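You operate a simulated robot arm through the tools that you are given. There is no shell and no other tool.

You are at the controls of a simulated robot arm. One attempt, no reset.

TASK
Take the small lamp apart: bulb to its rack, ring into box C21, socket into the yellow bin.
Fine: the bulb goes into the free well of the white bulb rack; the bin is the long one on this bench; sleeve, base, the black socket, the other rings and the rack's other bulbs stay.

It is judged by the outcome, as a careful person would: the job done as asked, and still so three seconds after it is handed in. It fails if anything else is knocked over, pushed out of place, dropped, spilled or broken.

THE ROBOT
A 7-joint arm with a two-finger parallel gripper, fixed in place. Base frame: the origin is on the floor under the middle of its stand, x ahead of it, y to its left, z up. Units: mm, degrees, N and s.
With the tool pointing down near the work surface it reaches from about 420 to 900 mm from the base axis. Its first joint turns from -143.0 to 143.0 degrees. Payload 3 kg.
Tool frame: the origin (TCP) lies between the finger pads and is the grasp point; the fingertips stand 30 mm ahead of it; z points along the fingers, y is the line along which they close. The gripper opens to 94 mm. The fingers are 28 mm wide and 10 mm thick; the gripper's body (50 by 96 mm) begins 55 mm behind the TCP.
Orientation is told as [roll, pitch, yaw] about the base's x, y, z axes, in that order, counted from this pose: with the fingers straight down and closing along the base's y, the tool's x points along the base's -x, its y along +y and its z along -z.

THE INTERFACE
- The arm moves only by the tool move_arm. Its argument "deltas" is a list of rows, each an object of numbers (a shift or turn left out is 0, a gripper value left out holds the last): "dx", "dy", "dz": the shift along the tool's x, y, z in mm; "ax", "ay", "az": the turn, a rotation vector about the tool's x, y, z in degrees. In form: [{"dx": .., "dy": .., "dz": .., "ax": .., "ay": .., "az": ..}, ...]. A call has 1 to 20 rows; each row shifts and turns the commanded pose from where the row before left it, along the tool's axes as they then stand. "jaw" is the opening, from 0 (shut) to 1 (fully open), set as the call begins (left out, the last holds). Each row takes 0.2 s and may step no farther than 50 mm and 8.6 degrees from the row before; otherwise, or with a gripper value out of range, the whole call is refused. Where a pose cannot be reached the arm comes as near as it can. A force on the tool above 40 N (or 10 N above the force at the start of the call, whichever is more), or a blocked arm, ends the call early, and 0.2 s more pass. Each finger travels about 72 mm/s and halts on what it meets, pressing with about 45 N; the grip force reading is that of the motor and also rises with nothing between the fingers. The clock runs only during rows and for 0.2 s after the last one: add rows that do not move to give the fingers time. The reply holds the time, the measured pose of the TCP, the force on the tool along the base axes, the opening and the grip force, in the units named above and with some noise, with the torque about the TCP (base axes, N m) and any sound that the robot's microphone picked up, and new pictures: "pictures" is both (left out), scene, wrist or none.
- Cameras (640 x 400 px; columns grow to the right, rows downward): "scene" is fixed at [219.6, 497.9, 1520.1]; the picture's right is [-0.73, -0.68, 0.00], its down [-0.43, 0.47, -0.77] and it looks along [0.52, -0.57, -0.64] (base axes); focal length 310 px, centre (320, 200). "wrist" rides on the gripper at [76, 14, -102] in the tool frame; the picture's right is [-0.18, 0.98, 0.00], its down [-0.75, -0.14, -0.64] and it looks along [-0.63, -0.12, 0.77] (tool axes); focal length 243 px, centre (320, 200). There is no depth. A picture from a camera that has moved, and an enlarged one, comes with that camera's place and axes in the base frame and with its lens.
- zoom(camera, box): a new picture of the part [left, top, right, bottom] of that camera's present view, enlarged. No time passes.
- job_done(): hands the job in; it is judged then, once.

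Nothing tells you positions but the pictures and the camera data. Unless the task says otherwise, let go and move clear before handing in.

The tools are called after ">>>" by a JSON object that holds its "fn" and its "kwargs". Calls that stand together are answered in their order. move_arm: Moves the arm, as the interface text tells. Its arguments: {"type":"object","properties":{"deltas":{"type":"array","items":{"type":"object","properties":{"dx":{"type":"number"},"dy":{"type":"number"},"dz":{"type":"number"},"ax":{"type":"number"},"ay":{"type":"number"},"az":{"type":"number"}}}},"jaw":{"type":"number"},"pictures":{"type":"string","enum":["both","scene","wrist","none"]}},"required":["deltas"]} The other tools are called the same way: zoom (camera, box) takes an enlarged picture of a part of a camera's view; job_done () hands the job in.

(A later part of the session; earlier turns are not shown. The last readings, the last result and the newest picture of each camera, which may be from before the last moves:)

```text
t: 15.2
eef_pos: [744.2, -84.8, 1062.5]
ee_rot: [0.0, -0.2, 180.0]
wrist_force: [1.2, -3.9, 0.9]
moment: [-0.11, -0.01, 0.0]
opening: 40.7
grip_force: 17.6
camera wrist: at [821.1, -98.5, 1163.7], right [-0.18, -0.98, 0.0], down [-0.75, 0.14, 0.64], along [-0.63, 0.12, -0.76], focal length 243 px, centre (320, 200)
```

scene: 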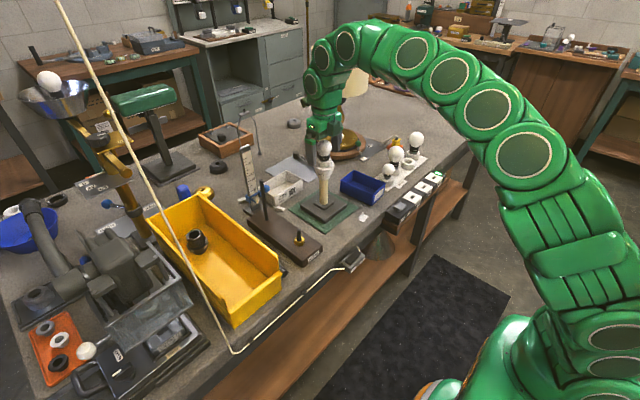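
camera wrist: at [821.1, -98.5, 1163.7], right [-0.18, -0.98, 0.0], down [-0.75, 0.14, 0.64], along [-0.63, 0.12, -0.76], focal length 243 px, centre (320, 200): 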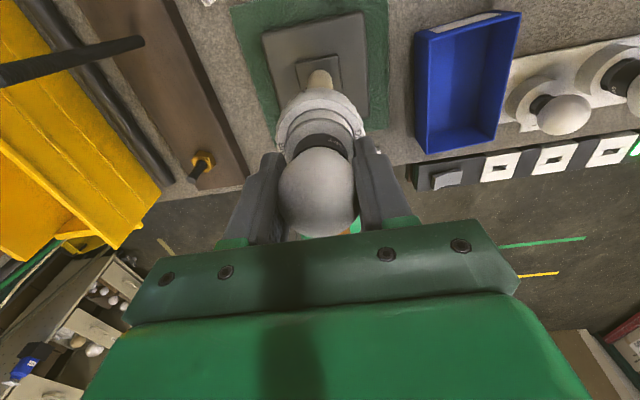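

Gripped at 40.7 mm. I'll try unscrewing counter-clockwise (negative about the downward tool axis) a little and watch the torque.

>>> {"fn": "move_arm", "kwargs": {"deltas": [{}, {"az": -4}, {"az": -4}, {"az": -4}], "pictures": "wrist"}}

>>> {"fn": "zoom", "kwargs": {"camera": "scene", "box": [295, 130, 355, 215]}}

```text
t: 16.2
eef_pos: [744.3, -84.4, 1062.7]
ee_rot: [-0.2, -0.4, -167.9]
wrist_force: [1.7, -1.8, -6.5]
moment: [0.02, -0.02, 0.05]
opening: 40.6
grip_force: 18.0
camera wrist: at [822.5, -81.9, 1164.1], right [0.03, -1.0, 0.0], down [-0.76, -0.02, 0.65], along [-0.65, -0.02, -0.76], focal length 243 px, centre (320, 200)
```

wrist: 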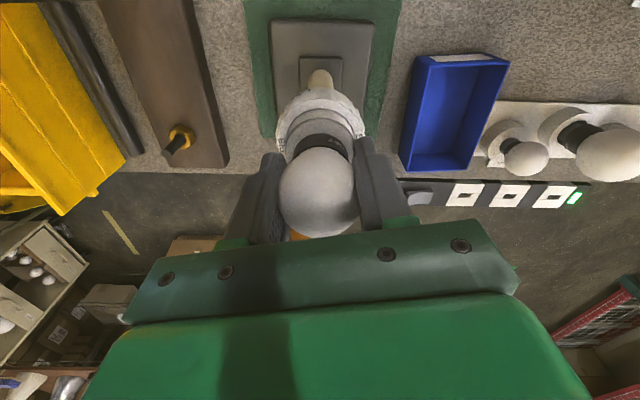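

```text
4.71 times, centred on (325, 172) of scene
camera zoom: at [219.6, 497.9, 1520.1], right [-0.73, -0.68, 0.0], down [-0.43, 0.47, -0.77], along [0.52, -0.57, -0.64], focal length 1460 px, centre (296, 329)
```

zoom: 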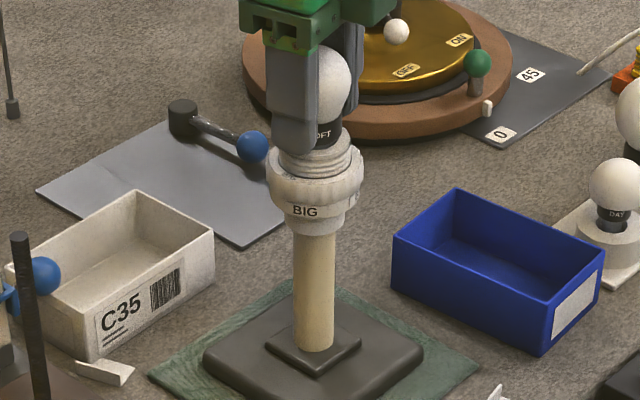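

>>> {"fn": "zoom", "kwargs": {"camera": "scene", "box": [305, 135, 345, 185]}}

>>> {"fn": "zoom", "kwargs": {"camera": "wrist", "box": [260, 60, 380, 180]}}

```text
8.00 times, centred on (325, 160) of scene
camera zoom: at [219.6, 497.9, 1520.1], right [-0.73, -0.68, 0.0], down [-0.43, 0.47, -0.77], along [0.52, -0.57, -0.64], focal length 2482 px, centre (280, 520)
```

zoom: 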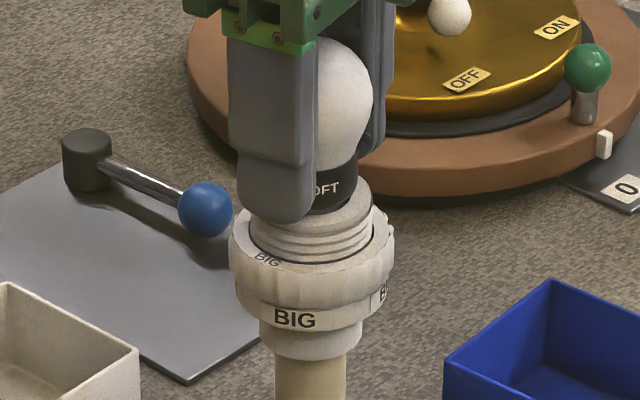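

```text
3.33 times, centred on (320, 120) of wrist
camera zoom: at [822.5, -81.9, 1164.1], right [0.03, -1.0, 0.0], down [-0.76, -0.02, 0.65], along [-0.65, -0.02, -0.76], focal length 809 px, centre (320, 467)
```

zoom: 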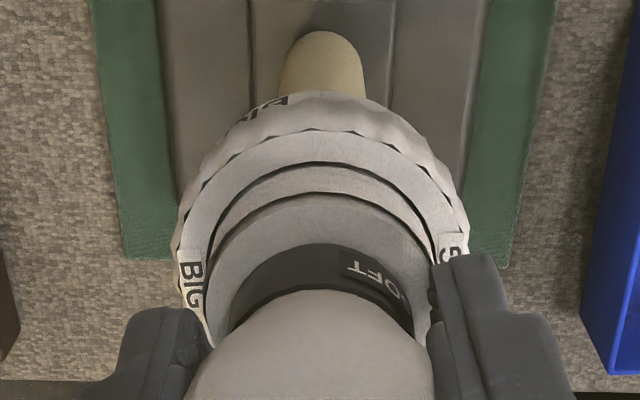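

The bulb turned within the socket (ring shifted only slightly). I'll continue a bit more counter-clockwise and watch the vertical force.

>>> {"fn": "move_arm", "kwargs": {"deltas": [{"az": -6}, {"az": -6}, {"az": -6}, {"az": -6}, {}], "pictures": "wrist"}}

>>> {"fn": "zoom", "kwargs": {"camera": "scene", "box": [305, 135, 345, 185]}}

```text
t: 17.4
eef_pos: [746.3, -85.5, 1063.8]
ee_rot: [-0.1, -0.1, -143.9]
wrist_force: [2.1, 3.1, -5.1]
moment: [0.08, -0.05, 0.01]
opening: 40.6
grip_force: 18.1
camera wrist: at [815.5, -50.5, 1164.9], right [0.43, -0.9, 0.0], down [-0.69, -0.33, 0.64], along [-0.58, -0.28, -0.77], focal length 243 px, centre (320, 200)
```

wrist: 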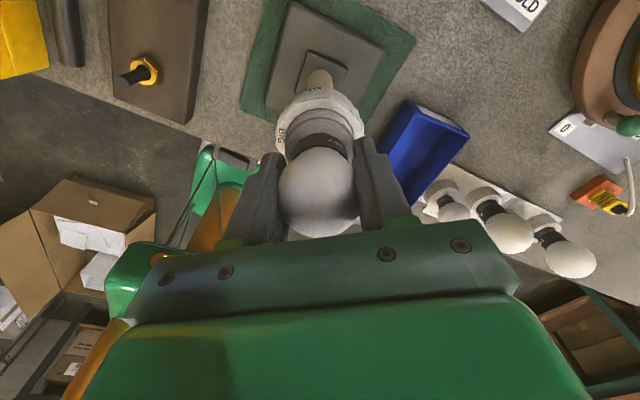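

```text
8.00 times, centred on (325, 160) of scene
camera zoom: at [219.6, 497.9, 1520.1], right [-0.73, -0.68, 0.0], down [-0.43, 0.47, -0.77], along [0.52, -0.57, -0.64], focal length 2482 px, centre (280, 520)
```

zoom: 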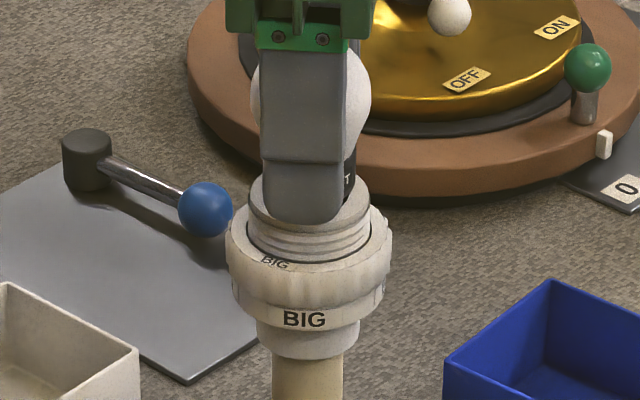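

>>> {"fn": "zoom", "kwargs": {"camera": "scene", "box": [260, 120, 440, 240]}}

>>> {"fn": "zoom", "kwargs": {"camera": "scene", "box": [280, 130, 370, 230]}}

>>> {"fn": "zoom", "kwargs": {"camera": "wrist", "box": [260, 60, 380, 180]}}

```text
3.33 times, centred on (350, 180) of scene
camera zoom: at [219.6, 497.9, 1520.1], right [-0.73, -0.68, 0.0], down [-0.43, 0.47, -0.77], along [0.52, -0.57, -0.64], focal length 1034 px, centre (220, 267)
```

zoom: 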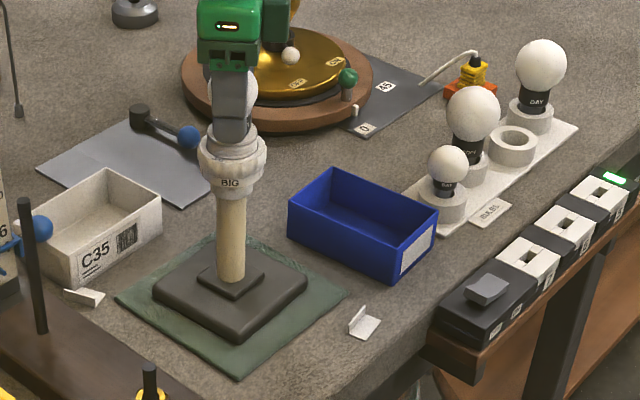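

```text
4.00 times, centred on (325, 180) of scene
camera zoom: at [219.6, 497.9, 1520.1], right [-0.73, -0.68, 0.0], down [-0.43, 0.47, -0.77], along [0.52, -0.57, -0.64], focal length 1241 px, centre (300, 280)
```

zoom: 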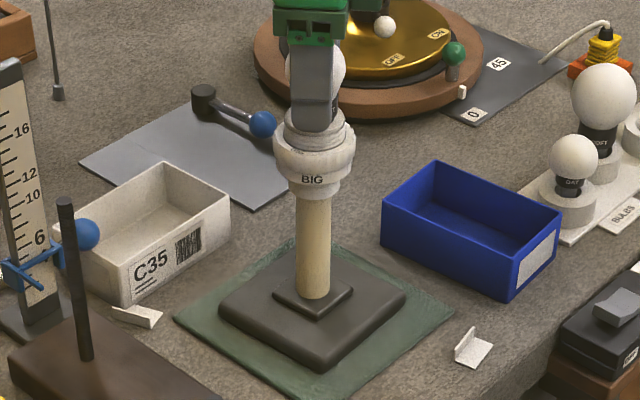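

```text
3.33 times, centred on (320, 120) of wrist
camera zoom: at [815.5, -50.5, 1164.9], right [0.43, -0.9, 0.0], down [-0.69, -0.33, 0.64], along [-0.58, -0.28, -0.77], focal length 809 px, centre (320, 467)
```

zoom: 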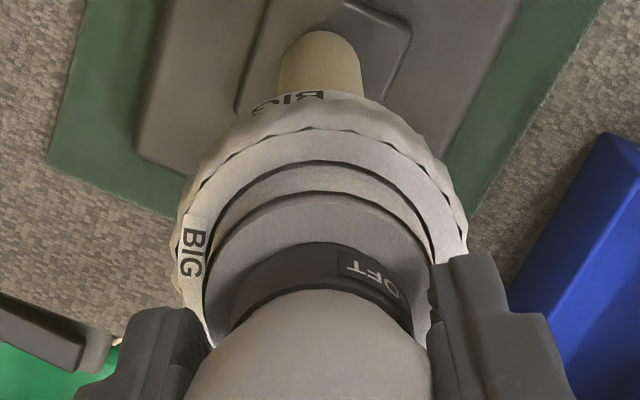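

The base hasn't moved meaningfully, the bulb is turning relative to the socket. I'll test a tiny 2 mm lift to see how the force responds.

>>> {"fn": "move_arm", "kwargs": {"deltas": [{"dz": -1}, {"dz": -1}, {}], "pictures": "none"}}

>>> {"fn": "zoom", "kwargs": {"camera": "scene", "box": [305, 135, 345, 185]}}

```text
t: 18.2
eef_pos: [744.0, -84.8, 1065.7]
ee_rot: [-0.2, -0.2, -144.1]
wrist_force: [-0.8, 0.7, -16.8]
moment: [-0.04, 0.0, -0.01]
opening: 40.4
grip_force: 18.3
```

```text
8.00 times, centred on (325, 160) of scene
camera zoom: at [219.6, 497.9, 1520.1], right [-0.73, -0.68, 0.0], down [-0.43, 0.47, -0.77], along [0.52, -0.57, -0.64], focal length 2482 px, centre (280, 520)
```

zoom: 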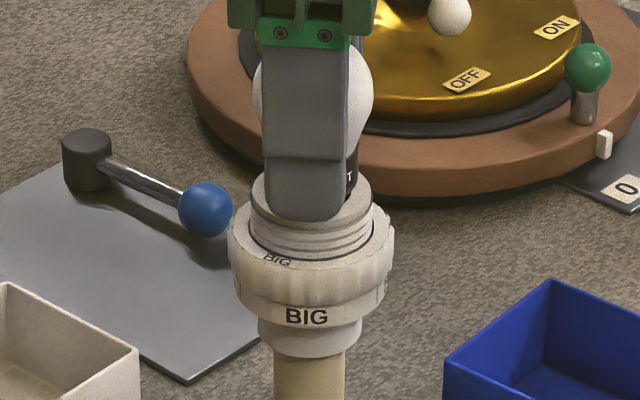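

>>> {"fn": "zoom", "kwargs": {"camera": "scene", "box": [312, 146, 336, 170]}}

>>> {"fn": "zoom", "kwargs": {"camera": "scene", "box": [295, 180, 355, 230]}}

>>> {"fn": "zoom", "kwargs": {"camera": "wrist", "box": [260, 60, 380, 180]}}

```text
16.00 times, centred on (324, 158) of scene
camera zoom: at [219.6, 497.9, 1520.1], right [-0.73, -0.68, 0.0], down [-0.43, 0.47, -0.77], along [0.52, -0.57, -0.64], focal length 4963 px, centre (256, 872)
```

zoom: 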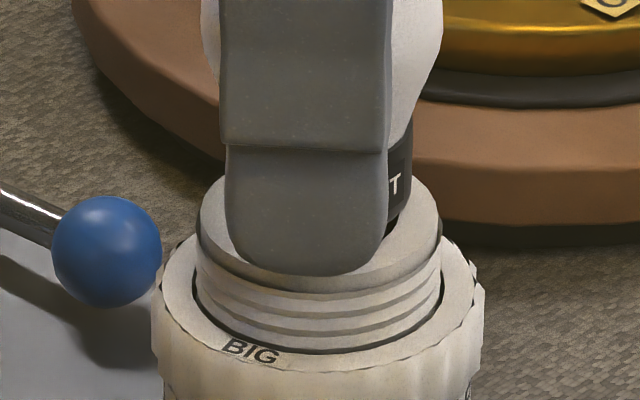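

```text
8.00 times, centred on (325, 205) of scene
camera zoom: at [219.6, 497.9, 1520.1], right [-0.73, -0.68, 0.0], down [-0.43, 0.47, -0.77], along [0.52, -0.57, -0.64], focal length 2482 px, centre (280, 160)
```

zoom: 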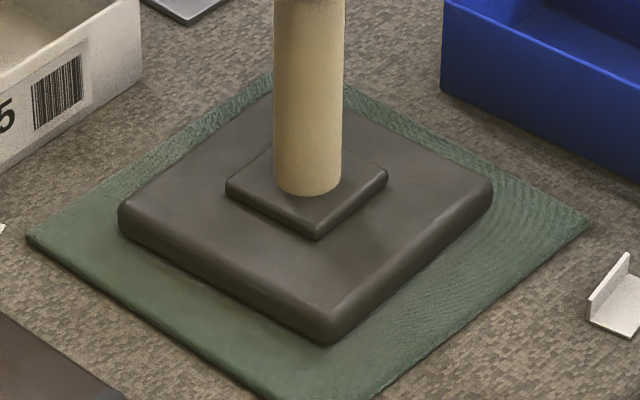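

```text
3.33 times, centred on (320, 120) of wrist
camera zoom: at [815.0, -50.9, 1166.3], right [0.43, -0.9, 0.0], down [-0.69, -0.33, 0.64], along [-0.58, -0.27, -0.76], focal length 809 px, centre (320, 467)
```

zoom: 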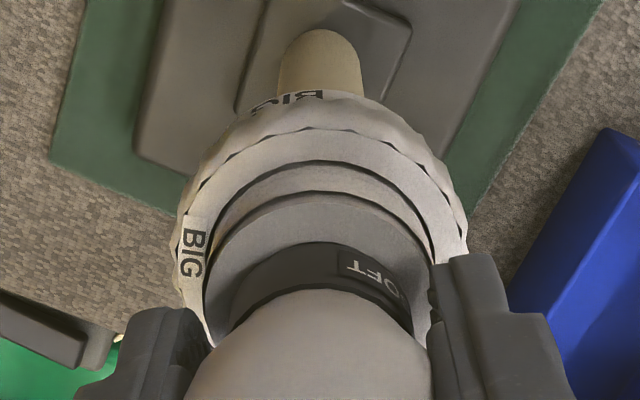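

The whole lamp came up with the 2 mm (bulb is retained, likely threaded). I'll put it back down and keep unscrewing counter-clockwise, checking for the bulb rising.

>>> {"fn": "move_arm", "kwargs": {"deltas": [{"dz": 1}, {"dz": 1}, {}], "pictures": "none"}}

>>> {"fn": "move_arm", "kwargs": {"deltas": [{"az": -8}, {"az": -8}, {"az": -8}, {"az": -8}, {"az": -8}, {"az": -8}, {"az": -6}, {}], "pictures": "wrist"}}

>>> {"fn": "zoom", "kwargs": {"camera": "wrist", "box": [260, 60, 380, 180]}}

>>> {"fn": "zoom", "kwargs": {"camera": "scene", "box": [280, 130, 370, 230]}}

```text
t: 19.0
eef_pos: [744.2, -83.8, 1064.0]
ee_rot: [-0.1, -0.1, -144.0]
wrist_force: [1.8, -0.3, -4.8]
moment: [-0.16, 0.17, 0.01]
opening: 40.6
grip_force: 18.2
```

```text
t: 20.8
eef_pos: [744.5, -84.9, 1064.0]
ee_rot: [-0.1, -0.1, -89.9]
wrist_force: [8.4, 3.5, 18.7]
moment: [0.04, -0.05, 0.0]
opening: 40.6
grip_force: 18.6
camera wrist: at [759.4, -8.1, 1165.2], right [0.98, -0.18, 0.0], down [-0.14, -0.75, 0.64], along [-0.12, -0.63, -0.77], focal length 243 px, centre (320, 200)
```

wrist: 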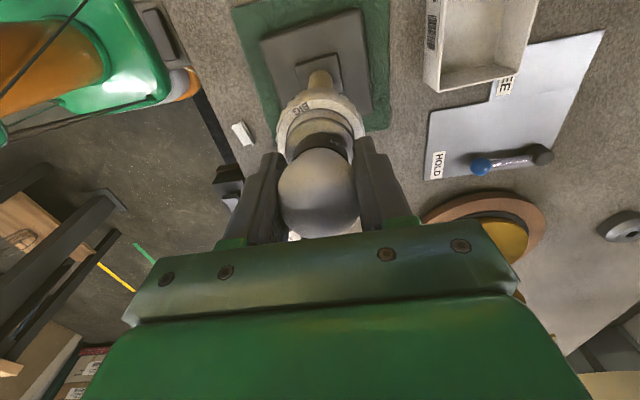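

```text
3.33 times, centred on (320, 120) of wrist
camera zoom: at [759.4, -8.1, 1165.2], right [0.98, -0.18, 0.0], down [-0.14, -0.75, 0.64], along [-0.12, -0.63, -0.77], focal length 809 px, centre (320, 467)
```

zoom: 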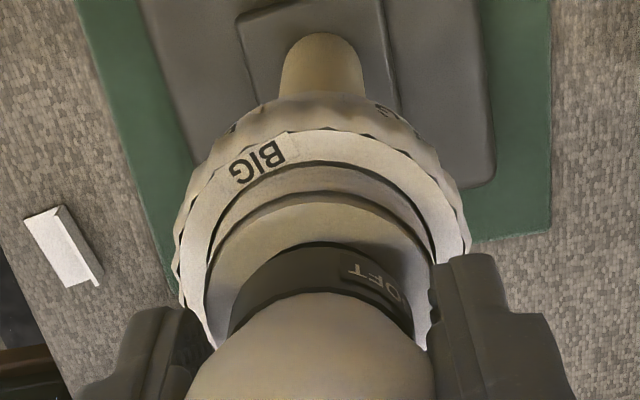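

```text
4.00 times, centred on (325, 180) of scene
camera zoom: at [219.6, 497.9, 1520.1], right [-0.73, -0.68, 0.0], down [-0.43, 0.47, -0.77], along [0.52, -0.57, -0.64], focal length 1241 px, centre (300, 280)
```

zoom: 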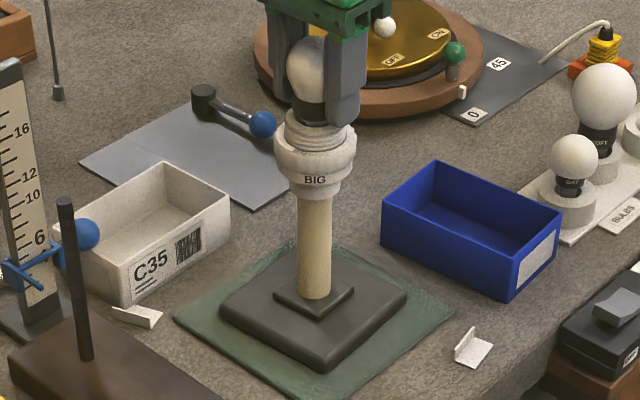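

Vertical force went to +18.7 N: the bulb is rising on a right-hand thread, so counter-clockwise is right. I'll continue turning while lifting slightly to follow the thread.

>>> {"fn": "move_arm", "kwargs": {"deltas": [{"az": -8, "dz": -0.4}, {"az": -8, "dz": -0.2}, {"az": -8, "dz": -0.1}, {"az": -8, "dz": -0.1}, {"az": -8, "dz": -0.1}, {"az": -8, "dz": -0.1}, {"az": -8, "dz": -0.1}, {}], "pictures": "none"}}

```text
t: 22.6
eef_pos: [745.7, -84.4, 1064.9]
ee_rot: [0.0, 0.1, -33.9]
wrist_force: [8.0, 1.0, 15.4]
moment: [0.01, -0.03, 0.0]
opening: 40.7
grip_force: 18.1
```

Following well. Continuing to unscrew with ~0.14 mm lift per 8°, with a slight +x relief for the side force.

>>> {"fn": "move_arm", "kwargs": {"deltas": [{"dx": -0.8, "dy": 0.5, "dz": -0.2}, {"az": -8, "dz": -0.15}, {"az": -8, "dz": -0.15}, {"az": -8, "dz": -0.15}, {"az": -8, "dz": -0.15}, {"az": -8, "dz": -0.15}, {"az": -8, "dz": -0.15}, {"az": -8, "dz": -0.15}, {"az": -8, "dz": -0.15}, {}], "pictures": "both"}}

>>> {"fn": "zoom", "kwargs": {"camera": "wrist", "box": [260, 60, 380, 180]}}

>>> {"fn": "zoom", "kwargs": {"camera": "scene", "box": [280, 130, 370, 230]}}

```text
t: 24.8
eef_pos: [745.8, -85.1, 1064.6]
ee_rot: [0.0, 0.2, 30.0]
wrist_force: [2.0, 2.1, 17.5]
moment: [0.0, -0.06, -0.01]
opening: 40.7
grip_force: 18.6
camera wrist: at [672.3, -109.8, 1167.2], right [-0.33, 0.94, 0.0], down [0.72, 0.26, 0.64], along [0.6, 0.21, -0.77], focal length 243 px, centre (320, 200)
```

scene: 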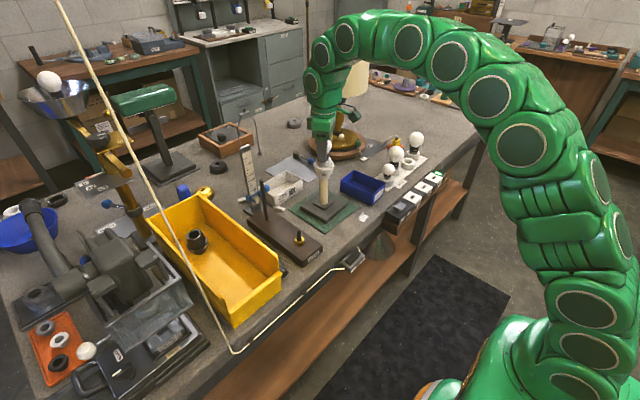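
wrist: 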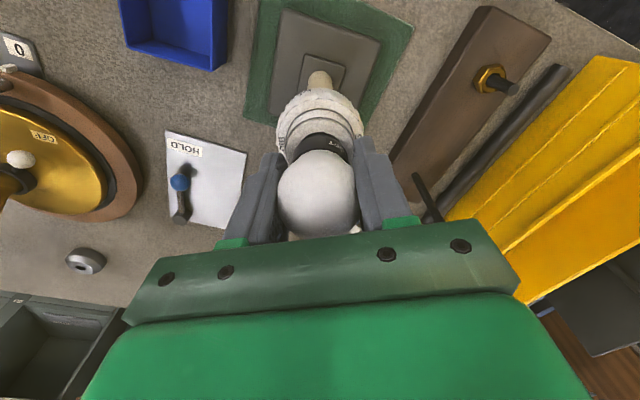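

```text
3.33 times, centred on (320, 120) of wrist
camera zoom: at [672.3, -109.8, 1167.2], right [-0.33, 0.94, 0.0], down [0.72, 0.26, 0.64], along [0.6, 0.21, -0.77], focal length 809 px, centre (320, 467)
```

zoom: 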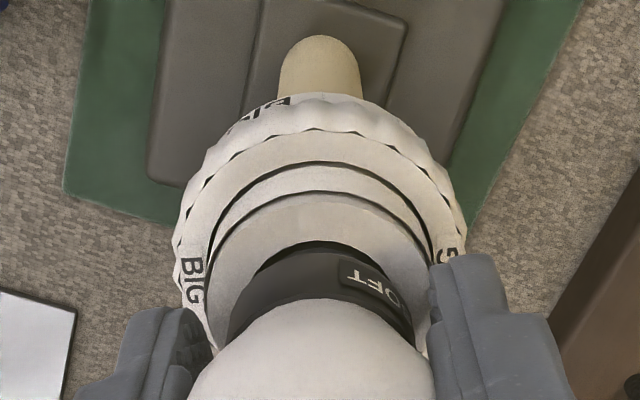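

```text
4.00 times, centred on (325, 180) of scene
camera zoom: at [219.6, 497.9, 1520.1], right [-0.73, -0.68, 0.0], down [-0.43, 0.47, -0.77], along [0.52, -0.57, -0.64], focal length 1241 px, centre (300, 280)
```

zoom: 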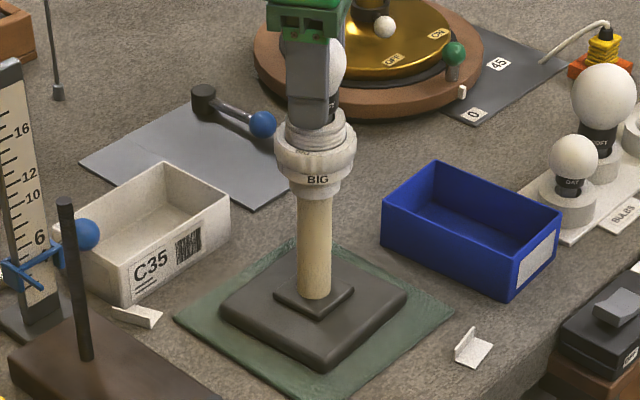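

The bulb is rising faster than I lift (it has slid up slightly in the grip). I'll raise more per degree and keep turning.

>>> {"fn": "move_arm", "kwargs": {"deltas": [{"az": -4, "dz": -0.5}, {"az": -4, "dz": -0.3}, {"az": -8, "dz": -0.3}, {"az": -8, "dz": -0.3}, {}], "pictures": "none"}}

```text
t: 26.0
eef_pos: [744.8, -85.7, 1064.9]
ee_rot: [0.2, 0.2, 54.0]
wrist_force: [0.4, -0.3, -0.4]
moment: [0.03, -0.02, -0.03]
opening: 40.5
grip_force: 18.2
```

>>> {"fn": "move_arm", "kwargs": {"deltas": [{"az": -8, "dz": -0.12}, {"az": -8, "dz": -0.12}, {"az": -8, "dz": -0.12}, {"az": -8, "dz": -0.12}, {"az": -8, "dz": -0.12}, {"az": -8, "dz": -0.12}, {"az": -8, "dz": -0.12}, {"az": -8, "dz": -0.12}, {}], "pictures": "wrist"}}

>>> {"fn": "zoom", "kwargs": {"camera": "wrist", "box": [260, 60, 380, 180]}}

>>> {"fn": "zoom", "kwargs": {"camera": "scene", "box": [305, 135, 345, 185]}}

```text
t: 28.0
eef_pos: [745.4, -85.3, 1066.8]
ee_rot: [0.2, -0.2, 118.1]
wrist_force: [0.2, -0.5, 0.2]
moment: [-0.04, 0.03, -0.03]
opening: 40.7
grip_force: 18.1
camera wrist: at [769.3, -158.3, 1169.3], right [-0.95, -0.3, 0.0], down [-0.23, 0.73, 0.64], along [-0.2, 0.61, -0.77], focal length 243 px, centre (320, 200)
```

wrist: 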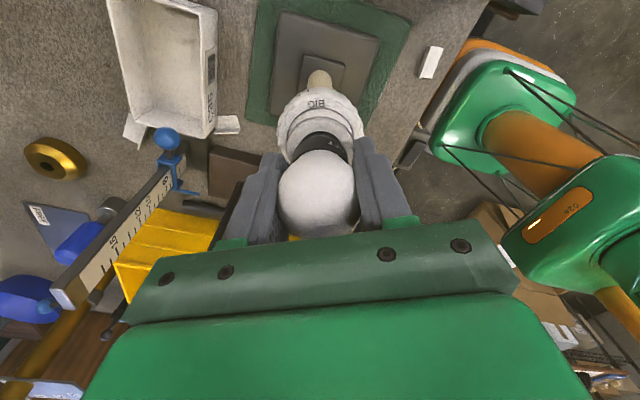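

```text
3.33 times, centred on (320, 120) of wrist
camera zoom: at [769.3, -158.3, 1169.3], right [-0.95, -0.3, 0.0], down [-0.23, 0.73, 0.64], along [-0.2, 0.61, -0.77], focal length 809 px, centre (320, 467)
```

zoom: 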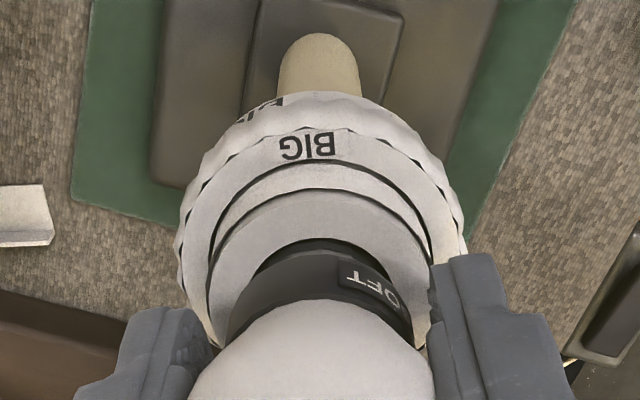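

```text
8.00 times, centred on (325, 160) of scene
camera zoom: at [219.6, 497.9, 1520.1], right [-0.73, -0.68, 0.0], down [-0.43, 0.47, -0.77], along [0.52, -0.57, -0.64], focal length 2482 px, centre (280, 520)
```

zoom: 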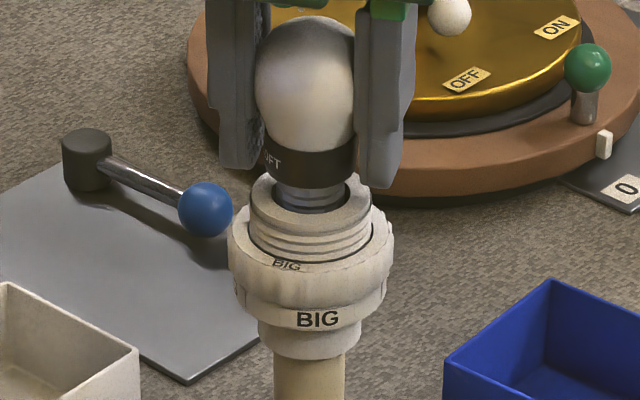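

The bulb's threaded stem is now visible and the force is ~0; it may be out of the thread. Testing with a small lift.

>>> {"fn": "move_arm", "kwargs": {"deltas": [{"dz": -1}, {"dz": -1}, {}], "pictures": "none"}}

>>> {"fn": "zoom", "kwargs": {"camera": "scene", "box": [305, 135, 345, 185]}}

```text
t: 28.8
eef_pos: [745.5, -84.3, 1069.7]
ee_rot: [0.3, -0.2, 117.9]
wrist_force: [0.0, -0.6, -0.3]
moment: [0.02, -0.03, -0.02]
opening: 40.7
grip_force: 17.7
```

```text
8.00 times, centred on (325, 160) of scene
camera zoom: at [219.6, 497.9, 1520.1], right [-0.73, -0.68, 0.0], down [-0.43, 0.47, -0.77], along [0.52, -0.57, -0.64], focal length 2482 px, centre (280, 520)
```

zoom: 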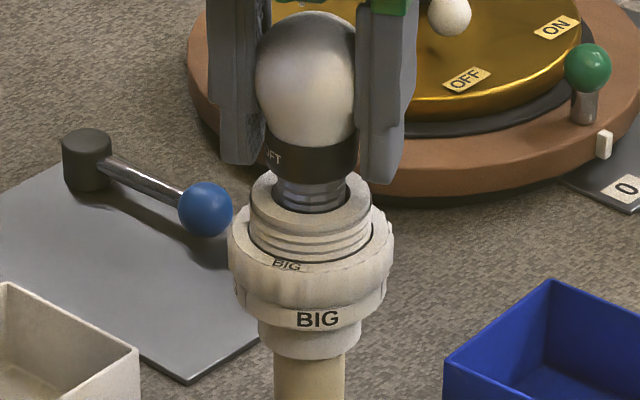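

It lifts freely now — the thread is released. Lifting the bulb clear of the socket.

>>> {"fn": "move_arm", "kwargs": {"deltas": [{"dz": -4}, {"dz": -6}, {"dz": -8}, {"dz": -10}, {"dz": -12}, {"dz": -10}, {}], "pictures": "both"}}

>>> {"fn": "zoom", "kwargs": {"camera": "scene", "box": [290, 110, 360, 185]}}

```text
t: 30.4
eef_pos: [746.3, -84.5, 1118.0]
ee_rot: [0.2, -0.1, 117.9]
wrist_force: [0.7, -0.1, -0.9]
moment: [0.0, 0.0, 0.02]
opening: 40.7
grip_force: 17.9
camera wrist: at [769.6, -158.5, 1220.3], right [-0.95, -0.3, 0.0], down [-0.23, 0.73, 0.64], along [-0.19, 0.61, -0.77], focal length 243 px, centre (320, 200)
```

scene: 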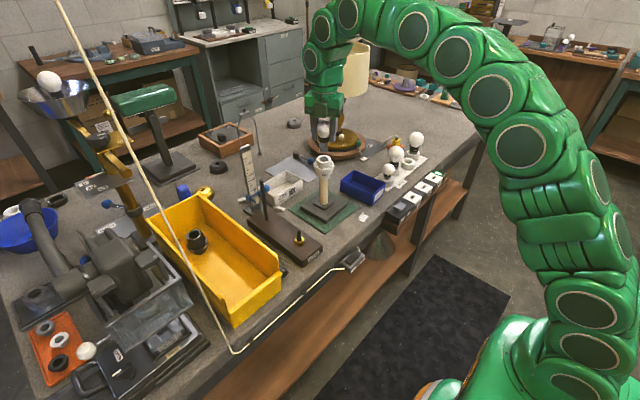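
wrist: 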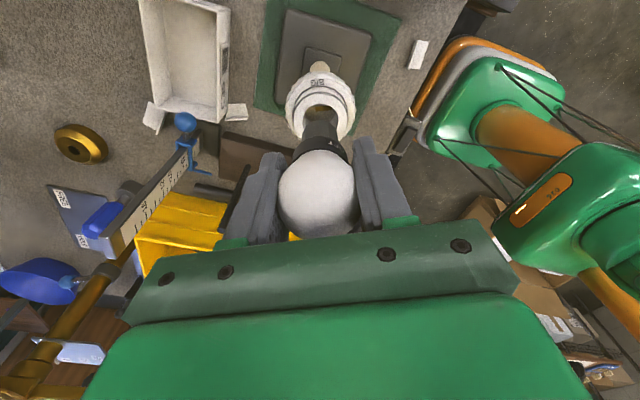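

```text
5.33 times, centred on (325, 148) of scene
camera zoom: at [219.6, 497.9, 1520.1], right [-0.73, -0.68, 0.0], down [-0.43, 0.47, -0.77], along [0.52, -0.57, -0.64], focal length 1654 px, centre (293, 480)
```

zoom: 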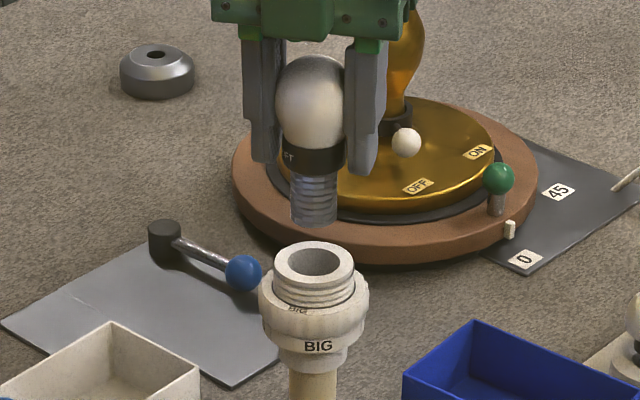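

The bulb is free, with a threaded stem about 66 mm below the globe centre. Next I'll turn to yaw 90 (so the fingers open across the rack) and carry it at height toward the free well near (668, -500).

>>> {"fn": "move_arm", "kwargs": {"deltas": [{"az": 7}, {"az": 7}, {"az": 7}, {"az": 7}, {}], "pictures": "none"}}

>>> {"fn": "move_arm", "kwargs": {"deltas": [{"dx": 30, "dy": 15}, {"dx": 40, "dy": 20}, {"dx": 40, "dy": 20}, {"dx": 40, "dy": 20}, {"dx": 40}, {"dx": 40, "dz": 10}, {"dx": 40, "dz": 10}, {"dx": 40, "dz": 15}, {"dx": 40, "dz": 10}, {"dx": 40, "dz": 10}, {"dx": 20}, {}], "pictures": "both"}}

```text
t: 31.6
eef_pos: [746.4, -84.8, 1118.8]
ee_rot: [0.2, 0.0, 90.0]
wrist_force: [-0.6, 0.0, -0.4]
moment: [-0.01, 0.04, 0.05]
opening: 40.5
grip_force: 18.4
```

```text
t: 34.2
eef_pos: [669.9, -495.0, 1063.1]
ee_rot: [0.2, -0.1, 90.0]
wrist_force: [-0.6, -0.2, -0.6]
moment: [-0.01, 0.0, 0.01]
opening: 40.8
grip_force: 17.9
camera wrist: at [656.1, -570.8, 1165.5], right [-0.98, 0.18, 0.0], down [0.14, 0.75, 0.64], along [0.12, 0.63, -0.77], focal length 243 px, centre (320, 200)
```

scene: 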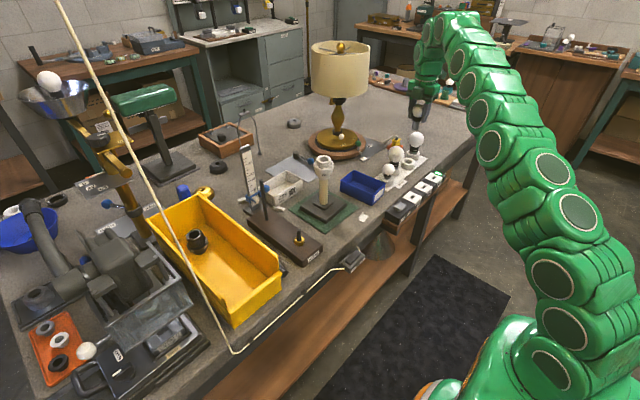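
wrist: 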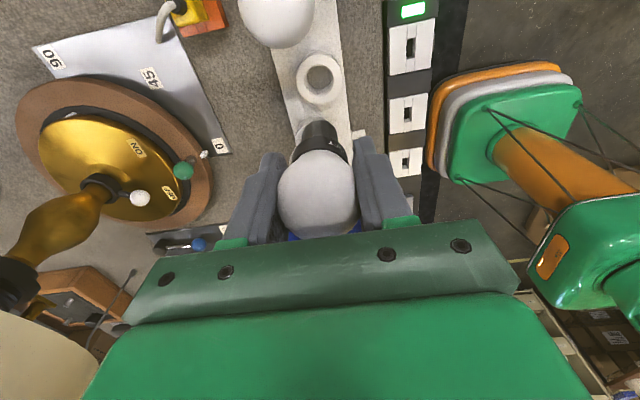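

The free well is almost exactly under the stem (seen at column 320, row 79, as predicted). Zooming to refine.

>>> {"fn": "zoom", "kwargs": {"camera": "wrist", "box": [260, 20, 380, 180]}}

>>> {"fn": "zoom", "kwargs": {"camera": "scene", "box": [370, 80, 450, 200]}}

>>> {"fn": "zoom", "kwargs": {"camera": "scene", "box": [380, 140, 430, 200]}}

```text
2.50 times, centred on (320, 100) of wrist
camera zoom: at [656.1, -570.8, 1165.5], right [-0.98, 0.18, 0.0], down [0.14, 0.75, 0.64], along [0.12, 0.63, -0.77], focal length 606 px, centre (320, 450)
```

zoom: 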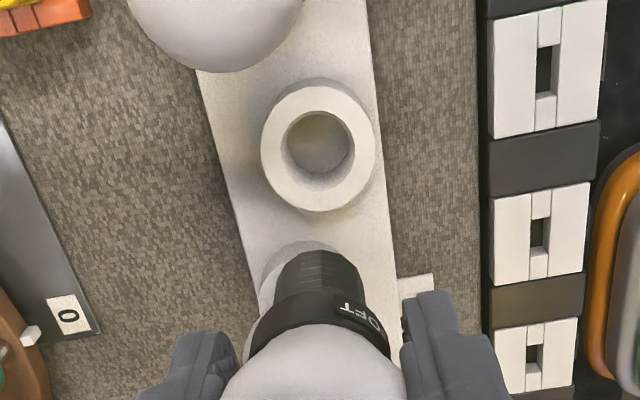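

```text
3.33 times, centred on (410, 140) of scene
camera zoom: at [219.6, 497.9, 1520.1], right [-0.73, -0.68, 0.0], down [-0.43, 0.47, -0.77], along [0.52, -0.57, -0.64], focal length 1034 px, centre (20, 400)
```

zoom: 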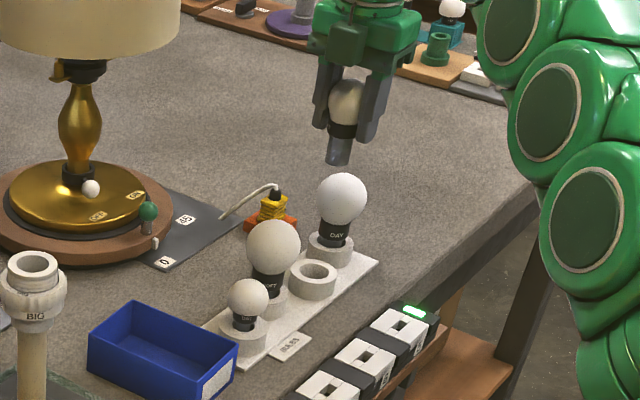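

```text
6.67 times, centred on (405, 170) of scene
camera zoom: at [219.6, 497.9, 1520.1], right [-0.73, -0.68, 0.0], down [-0.43, 0.47, -0.77], along [0.52, -0.57, -0.64], focal length 2068 px, centre (-247, 400)
```

zoom: 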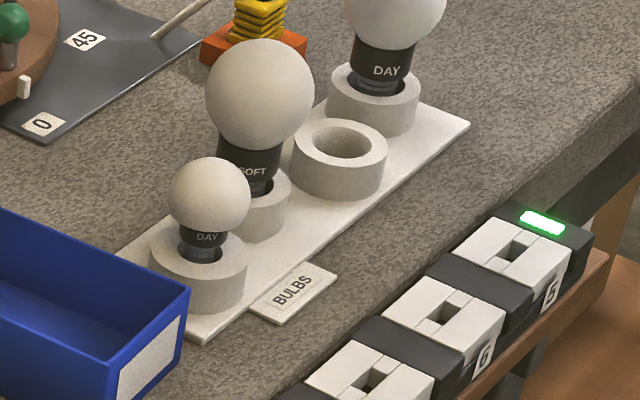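

The well rim triangulates to (670.5, -499.4, 854), hole ≈34 mm across. I'll correct by ~4 mm and lower to just above it for another look.

>>> {"fn": "move_arm", "kwargs": {"deltas": [{"dx": 4.3, "dy": -0.6}, {"dz": 25}, {"dz": 25}, {"dz": 25}, {"dz": 25}, {"dz": 15}, {}], "pictures": "both"}}

>>> {"fn": "zoom", "kwargs": {"camera": "wrist", "box": [260, 60, 380, 180]}}

>>> {"fn": "zoom", "kwargs": {"camera": "scene", "box": [380, 110, 430, 190]}}

```text
t: 35.8
eef_pos: [670.9, -499.3, 950.2]
ee_rot: [0.1, -0.2, 90.0]
wrist_force: [-1.0, 0.6, -0.8]
moment: [0.03, 0.0, 0.02]
opening: 40.4
grip_force: 17.7
camera wrist: at [656.8, -574.9, 1052.3], right [-0.98, 0.18, 0.0], down [0.14, 0.75, 0.64], along [0.12, 0.63, -0.77], focal length 243 px, centre (320, 200)
```

scene: 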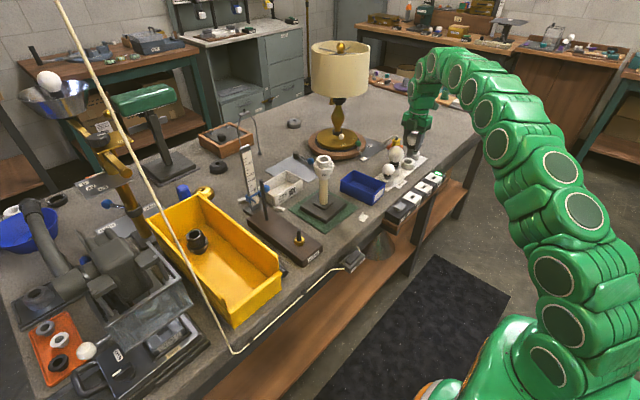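
wrist: 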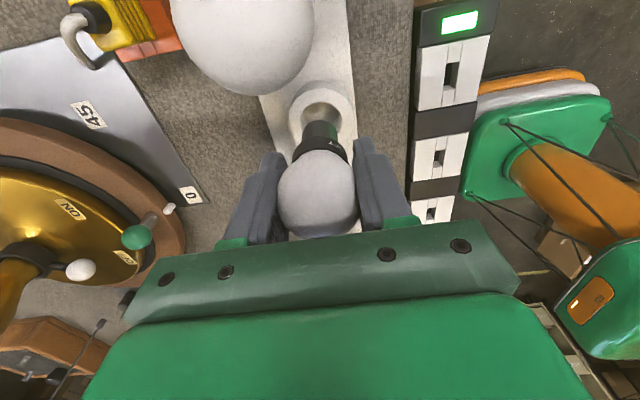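

```text
3.33 times, centred on (320, 120) of wrist
camera zoom: at [656.8, -574.9, 1052.3], right [-0.98, 0.18, 0.0], down [0.14, 0.75, 0.64], along [0.12, 0.63, -0.77], focal length 809 px, centre (320, 467)
```

zoom: 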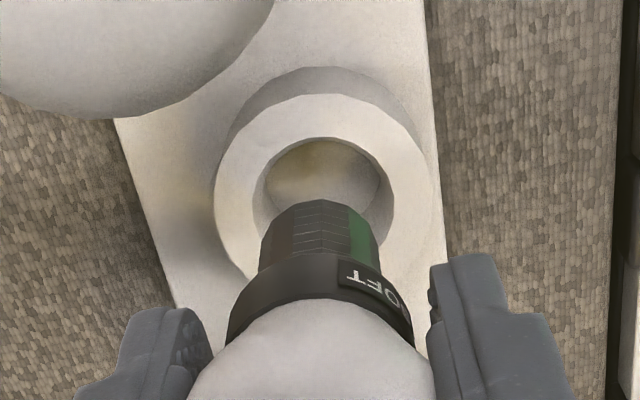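

```text
5.00 times, centred on (405, 150) of scene
camera zoom: at [219.6, 497.9, 1520.1], right [-0.73, -0.68, 0.0], down [-0.43, 0.47, -0.77], along [0.52, -0.57, -0.64], focal length 1551 px, centre (-105, 450)
```

zoom: 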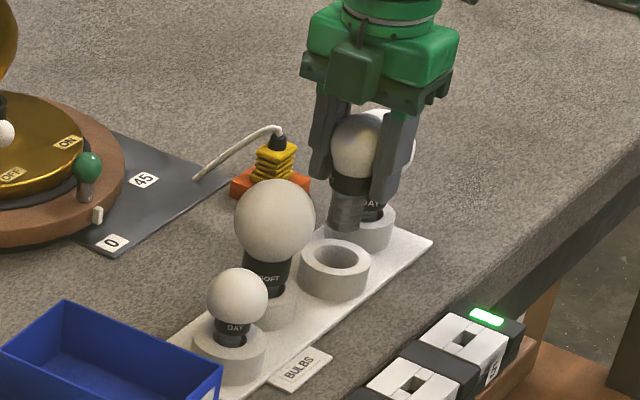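

The stem lines up with the hole to about 1 mm. Shifting 1 mm and lowering into the well, then feeling for the floor in small steps.

>>> {"fn": "move_arm", "kwargs": {"deltas": [{"dy": 1}, {"dz": 10}, {"dz": 10}, {"dz": 10}, {"dz": 6}, {"dz": 4}, {}], "pictures": "both"}}

>>> {"fn": "zoom", "kwargs": {"camera": "wrist", "box": [260, 60, 380, 180]}}

>>> {"fn": "zoom", "kwargs": {"camera": "scene", "box": [385, 130, 425, 190]}}

```text
t: 37.4
eef_pos: [668.8, -497.0, 909.4]
ee_rot: [0.2, 0.0, 90.0]
wrist_force: [0.4, 1.0, 0.4]
moment: [-0.02, 0.02, 0.03]
opening: 40.6
grip_force: 18.1
camera wrist: at [655.7, -574.4, 1011.3], right [-0.98, 0.18, 0.0], down [0.14, 0.75, 0.64], along [0.12, 0.63, -0.77], focal length 243 px, centre (320, 200)
```

scene: 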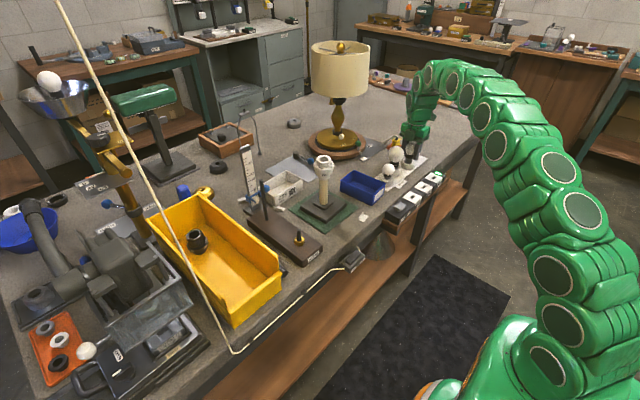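
wrist: 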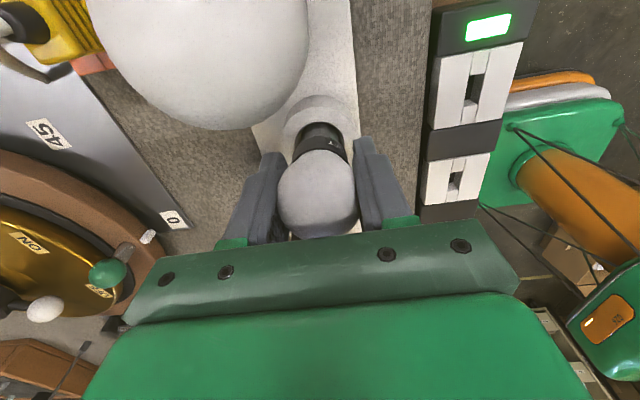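

```text
3.33 times, centred on (320, 120) of wrist
camera zoom: at [655.7, -574.4, 1011.3], right [-0.98, 0.18, 0.0], down [0.14, 0.75, 0.64], along [0.12, 0.63, -0.77], focal length 809 px, centre (320, 467)
```

zoom: 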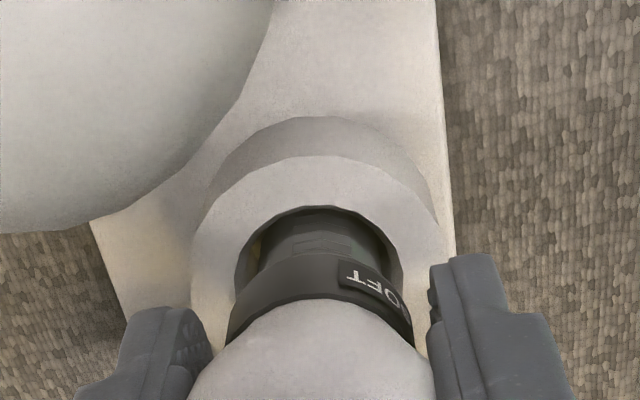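

```text
6.67 times, centred on (405, 160) of scene
camera zoom: at [219.6, 497.9, 1520.1], right [-0.73, -0.68, 0.0], down [-0.43, 0.47, -0.77], along [0.52, -0.57, -0.64], focal length 2068 px, centre (-247, 467)
```

zoom: 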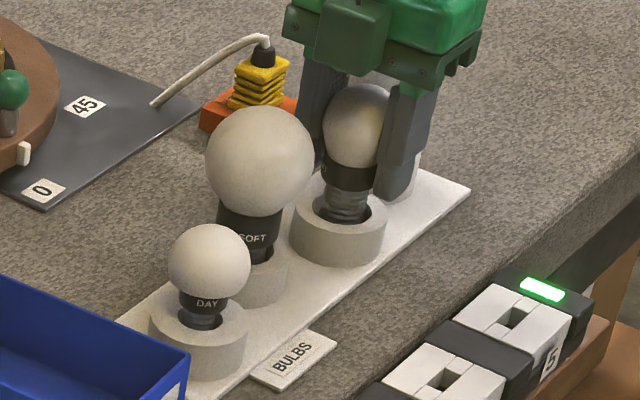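

The stem is inside the well with no contact. Lowering in small steps to find the floor.

>>> {"fn": "move_arm", "kwargs": {"deltas": [{"dz": 2}, {"dz": 2}, {"dz": 2}, {}], "pictures": "none"}}

>>> {"fn": "move_arm", "kwargs": {"deltas": [{"dz": 1}, {"dz": 1}, {"dz": 1}, {}], "pictures": "none"}}

```text
t: 38.4
eef_pos: [668.6, -499.9, 903.2]
ee_rot: [0.2, 0.0, 90.0]
wrist_force: [0.0, 0.8, -0.2]
moment: [0.01, -0.01, 0.01]
opening: 40.8
grip_force: 18.6
```

```text
t: 39.4
eef_pos: [669.2, -498.3, 899.6]
ee_rot: [0.2, 0.0, 90.0]
wrist_force: [0.1, -0.7, 0.3]
moment: [0.0, 0.02, 0.01]
opening: 40.9
grip_force: 17.6
```

>>> {"fn": "move_arm", "kwargs": {"deltas": [{"dz": 1}, {"dz": 1}, {}], "pictures": "none"}}

>>> {"fn": "move_arm", "kwargs": {"deltas": [{"dz": 0.7}, {"dz": 0.7}, {}], "pictures": "wrist"}}

>>> {"fn": "zoom", "kwargs": {"camera": "scene", "box": [385, 130, 425, 190]}}

```text
t: 40.2
eef_pos: [670.1, -497.9, 898.8]
ee_rot: [0.2, -0.1, 90.1]
wrist_force: [-4.1, 18.0, 2.0]
moment: [-0.04, 0.0, -0.01]
opening: 40.5
grip_force: 17.8
```

```text
t: 41.0
eef_pos: [669.7, -498.5, 897.8]
ee_rot: [0.2, 0.0, 90.0]
wrist_force: [-6.2, 28.4, 18.4]
moment: [-0.09, 0.02, -0.09]
opening: 40.8
grip_force: 18.1
camera wrist: at [656.0, -574.1, 999.7], right [-0.98, 0.18, 0.0], down [0.14, 0.75, 0.64], along [0.12, 0.63, -0.77], focal length 243 px, centre (320, 200)
```

wrist: 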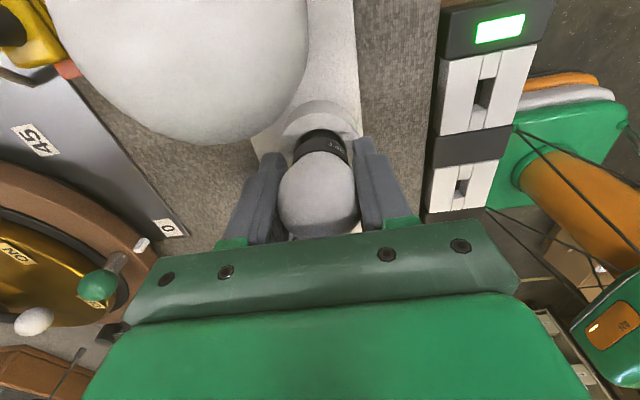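

```text
6.67 times, centred on (405, 160) of scene
camera zoom: at [219.6, 497.9, 1520.1], right [-0.73, -0.68, 0.0], down [-0.43, 0.47, -0.77], along [0.52, -0.57, -0.64], focal length 2068 px, centre (-247, 467)
```

zoom: 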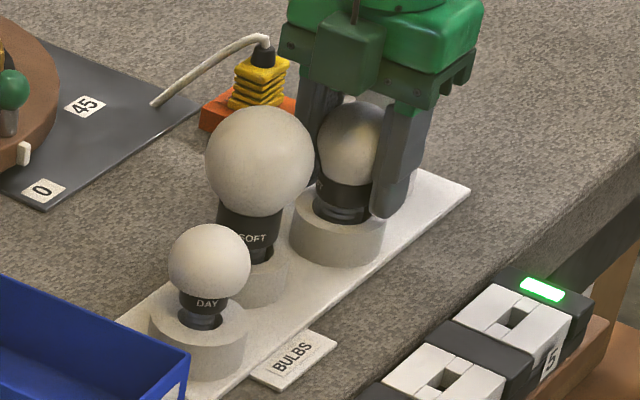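

There's a sideways +y force, so the neck/stem is rubbing the -y side of the well. I'll back up 3 mm, shift ~2 mm toward +y and try again.

>>> {"fn": "move_arm", "kwargs": {"deltas": [{"dz": -2}, {"dz": -2}, {"dx": -2, "dy": 0.5}, {}], "pictures": "none"}}

>>> {"fn": "move_arm", "kwargs": {"deltas": [{"dz": 1}, {"dz": 1}, {"dz": 1}, {}], "pictures": "none"}}

>>> {"fn": "zoom", "kwargs": {"camera": "wrist", "box": [260, 60, 380, 180]}}

```text
t: 42.0
eef_pos: [669.3, -498.8, 900.6]
ee_rot: [0.1, 0.0, 90.0]
wrist_force: [-0.5, 0.2, -0.4]
moment: [-0.03, -0.02, 0.04]
opening: 40.9
grip_force: 17.4
```

```text
t: 43.0
eef_pos: [669.7, -496.7, 898.4]
ee_rot: [0.3, 0.0, 90.0]
wrist_force: [0.0, -0.8, -0.3]
moment: [-0.04, 0.0, 0.04]
opening: 40.8
grip_force: 18.4
```

```text
3.33 times, centred on (320, 120) of wrist
camera zoom: at [654.9, -572.8, 1000.1], right [-0.98, 0.18, 0.0], down [0.14, 0.75, 0.64], along [0.12, 0.63, -0.77], focal length 809 px, centre (320, 467)
```

zoom: 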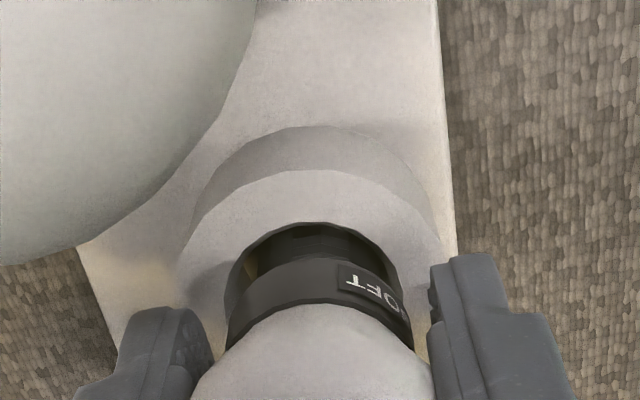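

>>> {"fn": "move_arm", "kwargs": {"deltas": [{"dy": -0.6}, {"dz": 1}, {"dz": 1}, {}], "pictures": "none"}}

>>> {"fn": "move_arm", "kwargs": {"deltas": [{"dz": 1}, {"dz": 1}, {}], "pictures": "wrist"}}

>>> {"fn": "zoom", "kwargs": {"camera": "wrist", "box": [260, 60, 380, 180]}}

>>> {"fn": "zoom", "kwargs": {"camera": "scene", "box": [385, 130, 425, 190]}}

```text
t: 44.0
eef_pos: [670.5, -498.7, 897.6]
ee_rot: [0.0, 0.1, 90.0]
wrist_force: [11.4, -16.0, 14.4]
moment: [0.05, 0.06, -0.05]
opening: 40.5
grip_force: 17.9
```

```text
t: 44.8
eef_pos: [671.3, -496.5, 894.2]
ee_rot: [0.2, 0.0, 90.1]
wrist_force: [6.5, -9.6, 17.2]
moment: [0.04, 0.0, 0.02]
opening: 40.7
grip_force: 18.5
camera wrist: at [655.8, -572.5, 996.1], right [-0.98, 0.18, 0.0], down [0.14, 0.75, 0.64], along [0.12, 0.63, -0.77], focal length 243 px, centre (320, 200)
```

wrist: 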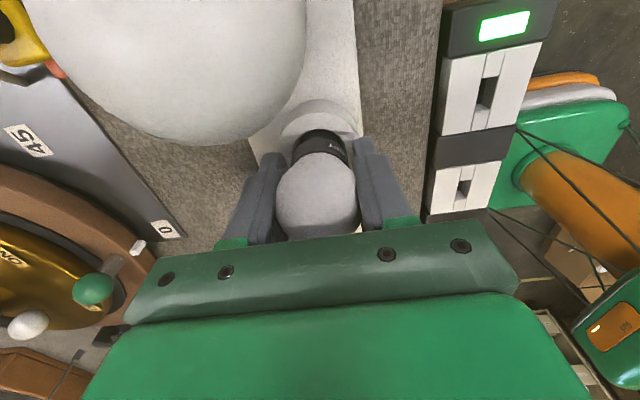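

```text
3.33 times, centred on (320, 120) of wrist
camera zoom: at [655.8, -572.5, 996.1], right [-0.98, 0.18, 0.0], down [0.14, 0.75, 0.64], along [0.12, 0.63, -0.77], focal length 809 px, centre (320, 467)
```

zoom: 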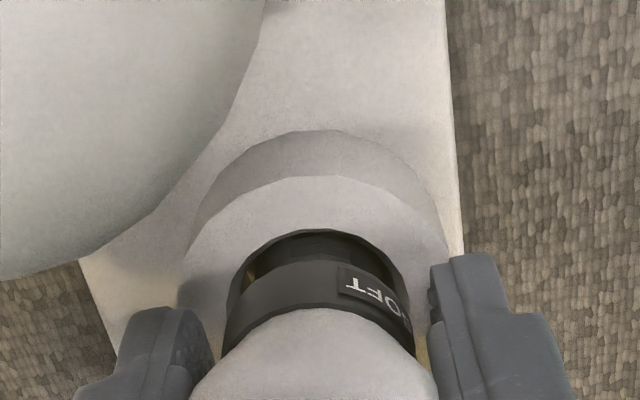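

```text
6.67 times, centred on (405, 160) of scene
camera zoom: at [219.6, 497.9, 1520.1], right [-0.73, -0.68, 0.0], down [-0.43, 0.47, -0.77], along [0.52, -0.57, -0.64], focal length 2068 px, centre (-247, 467)
```

zoom: 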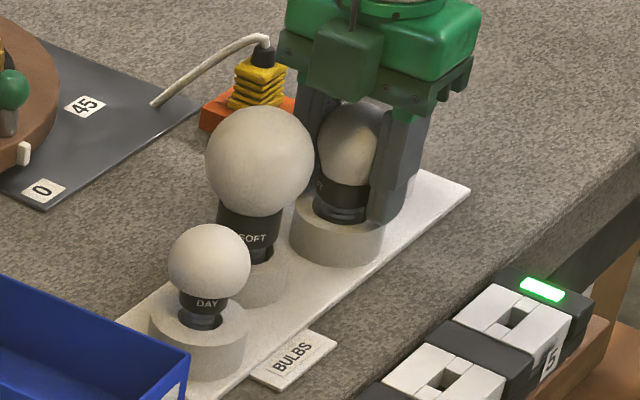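

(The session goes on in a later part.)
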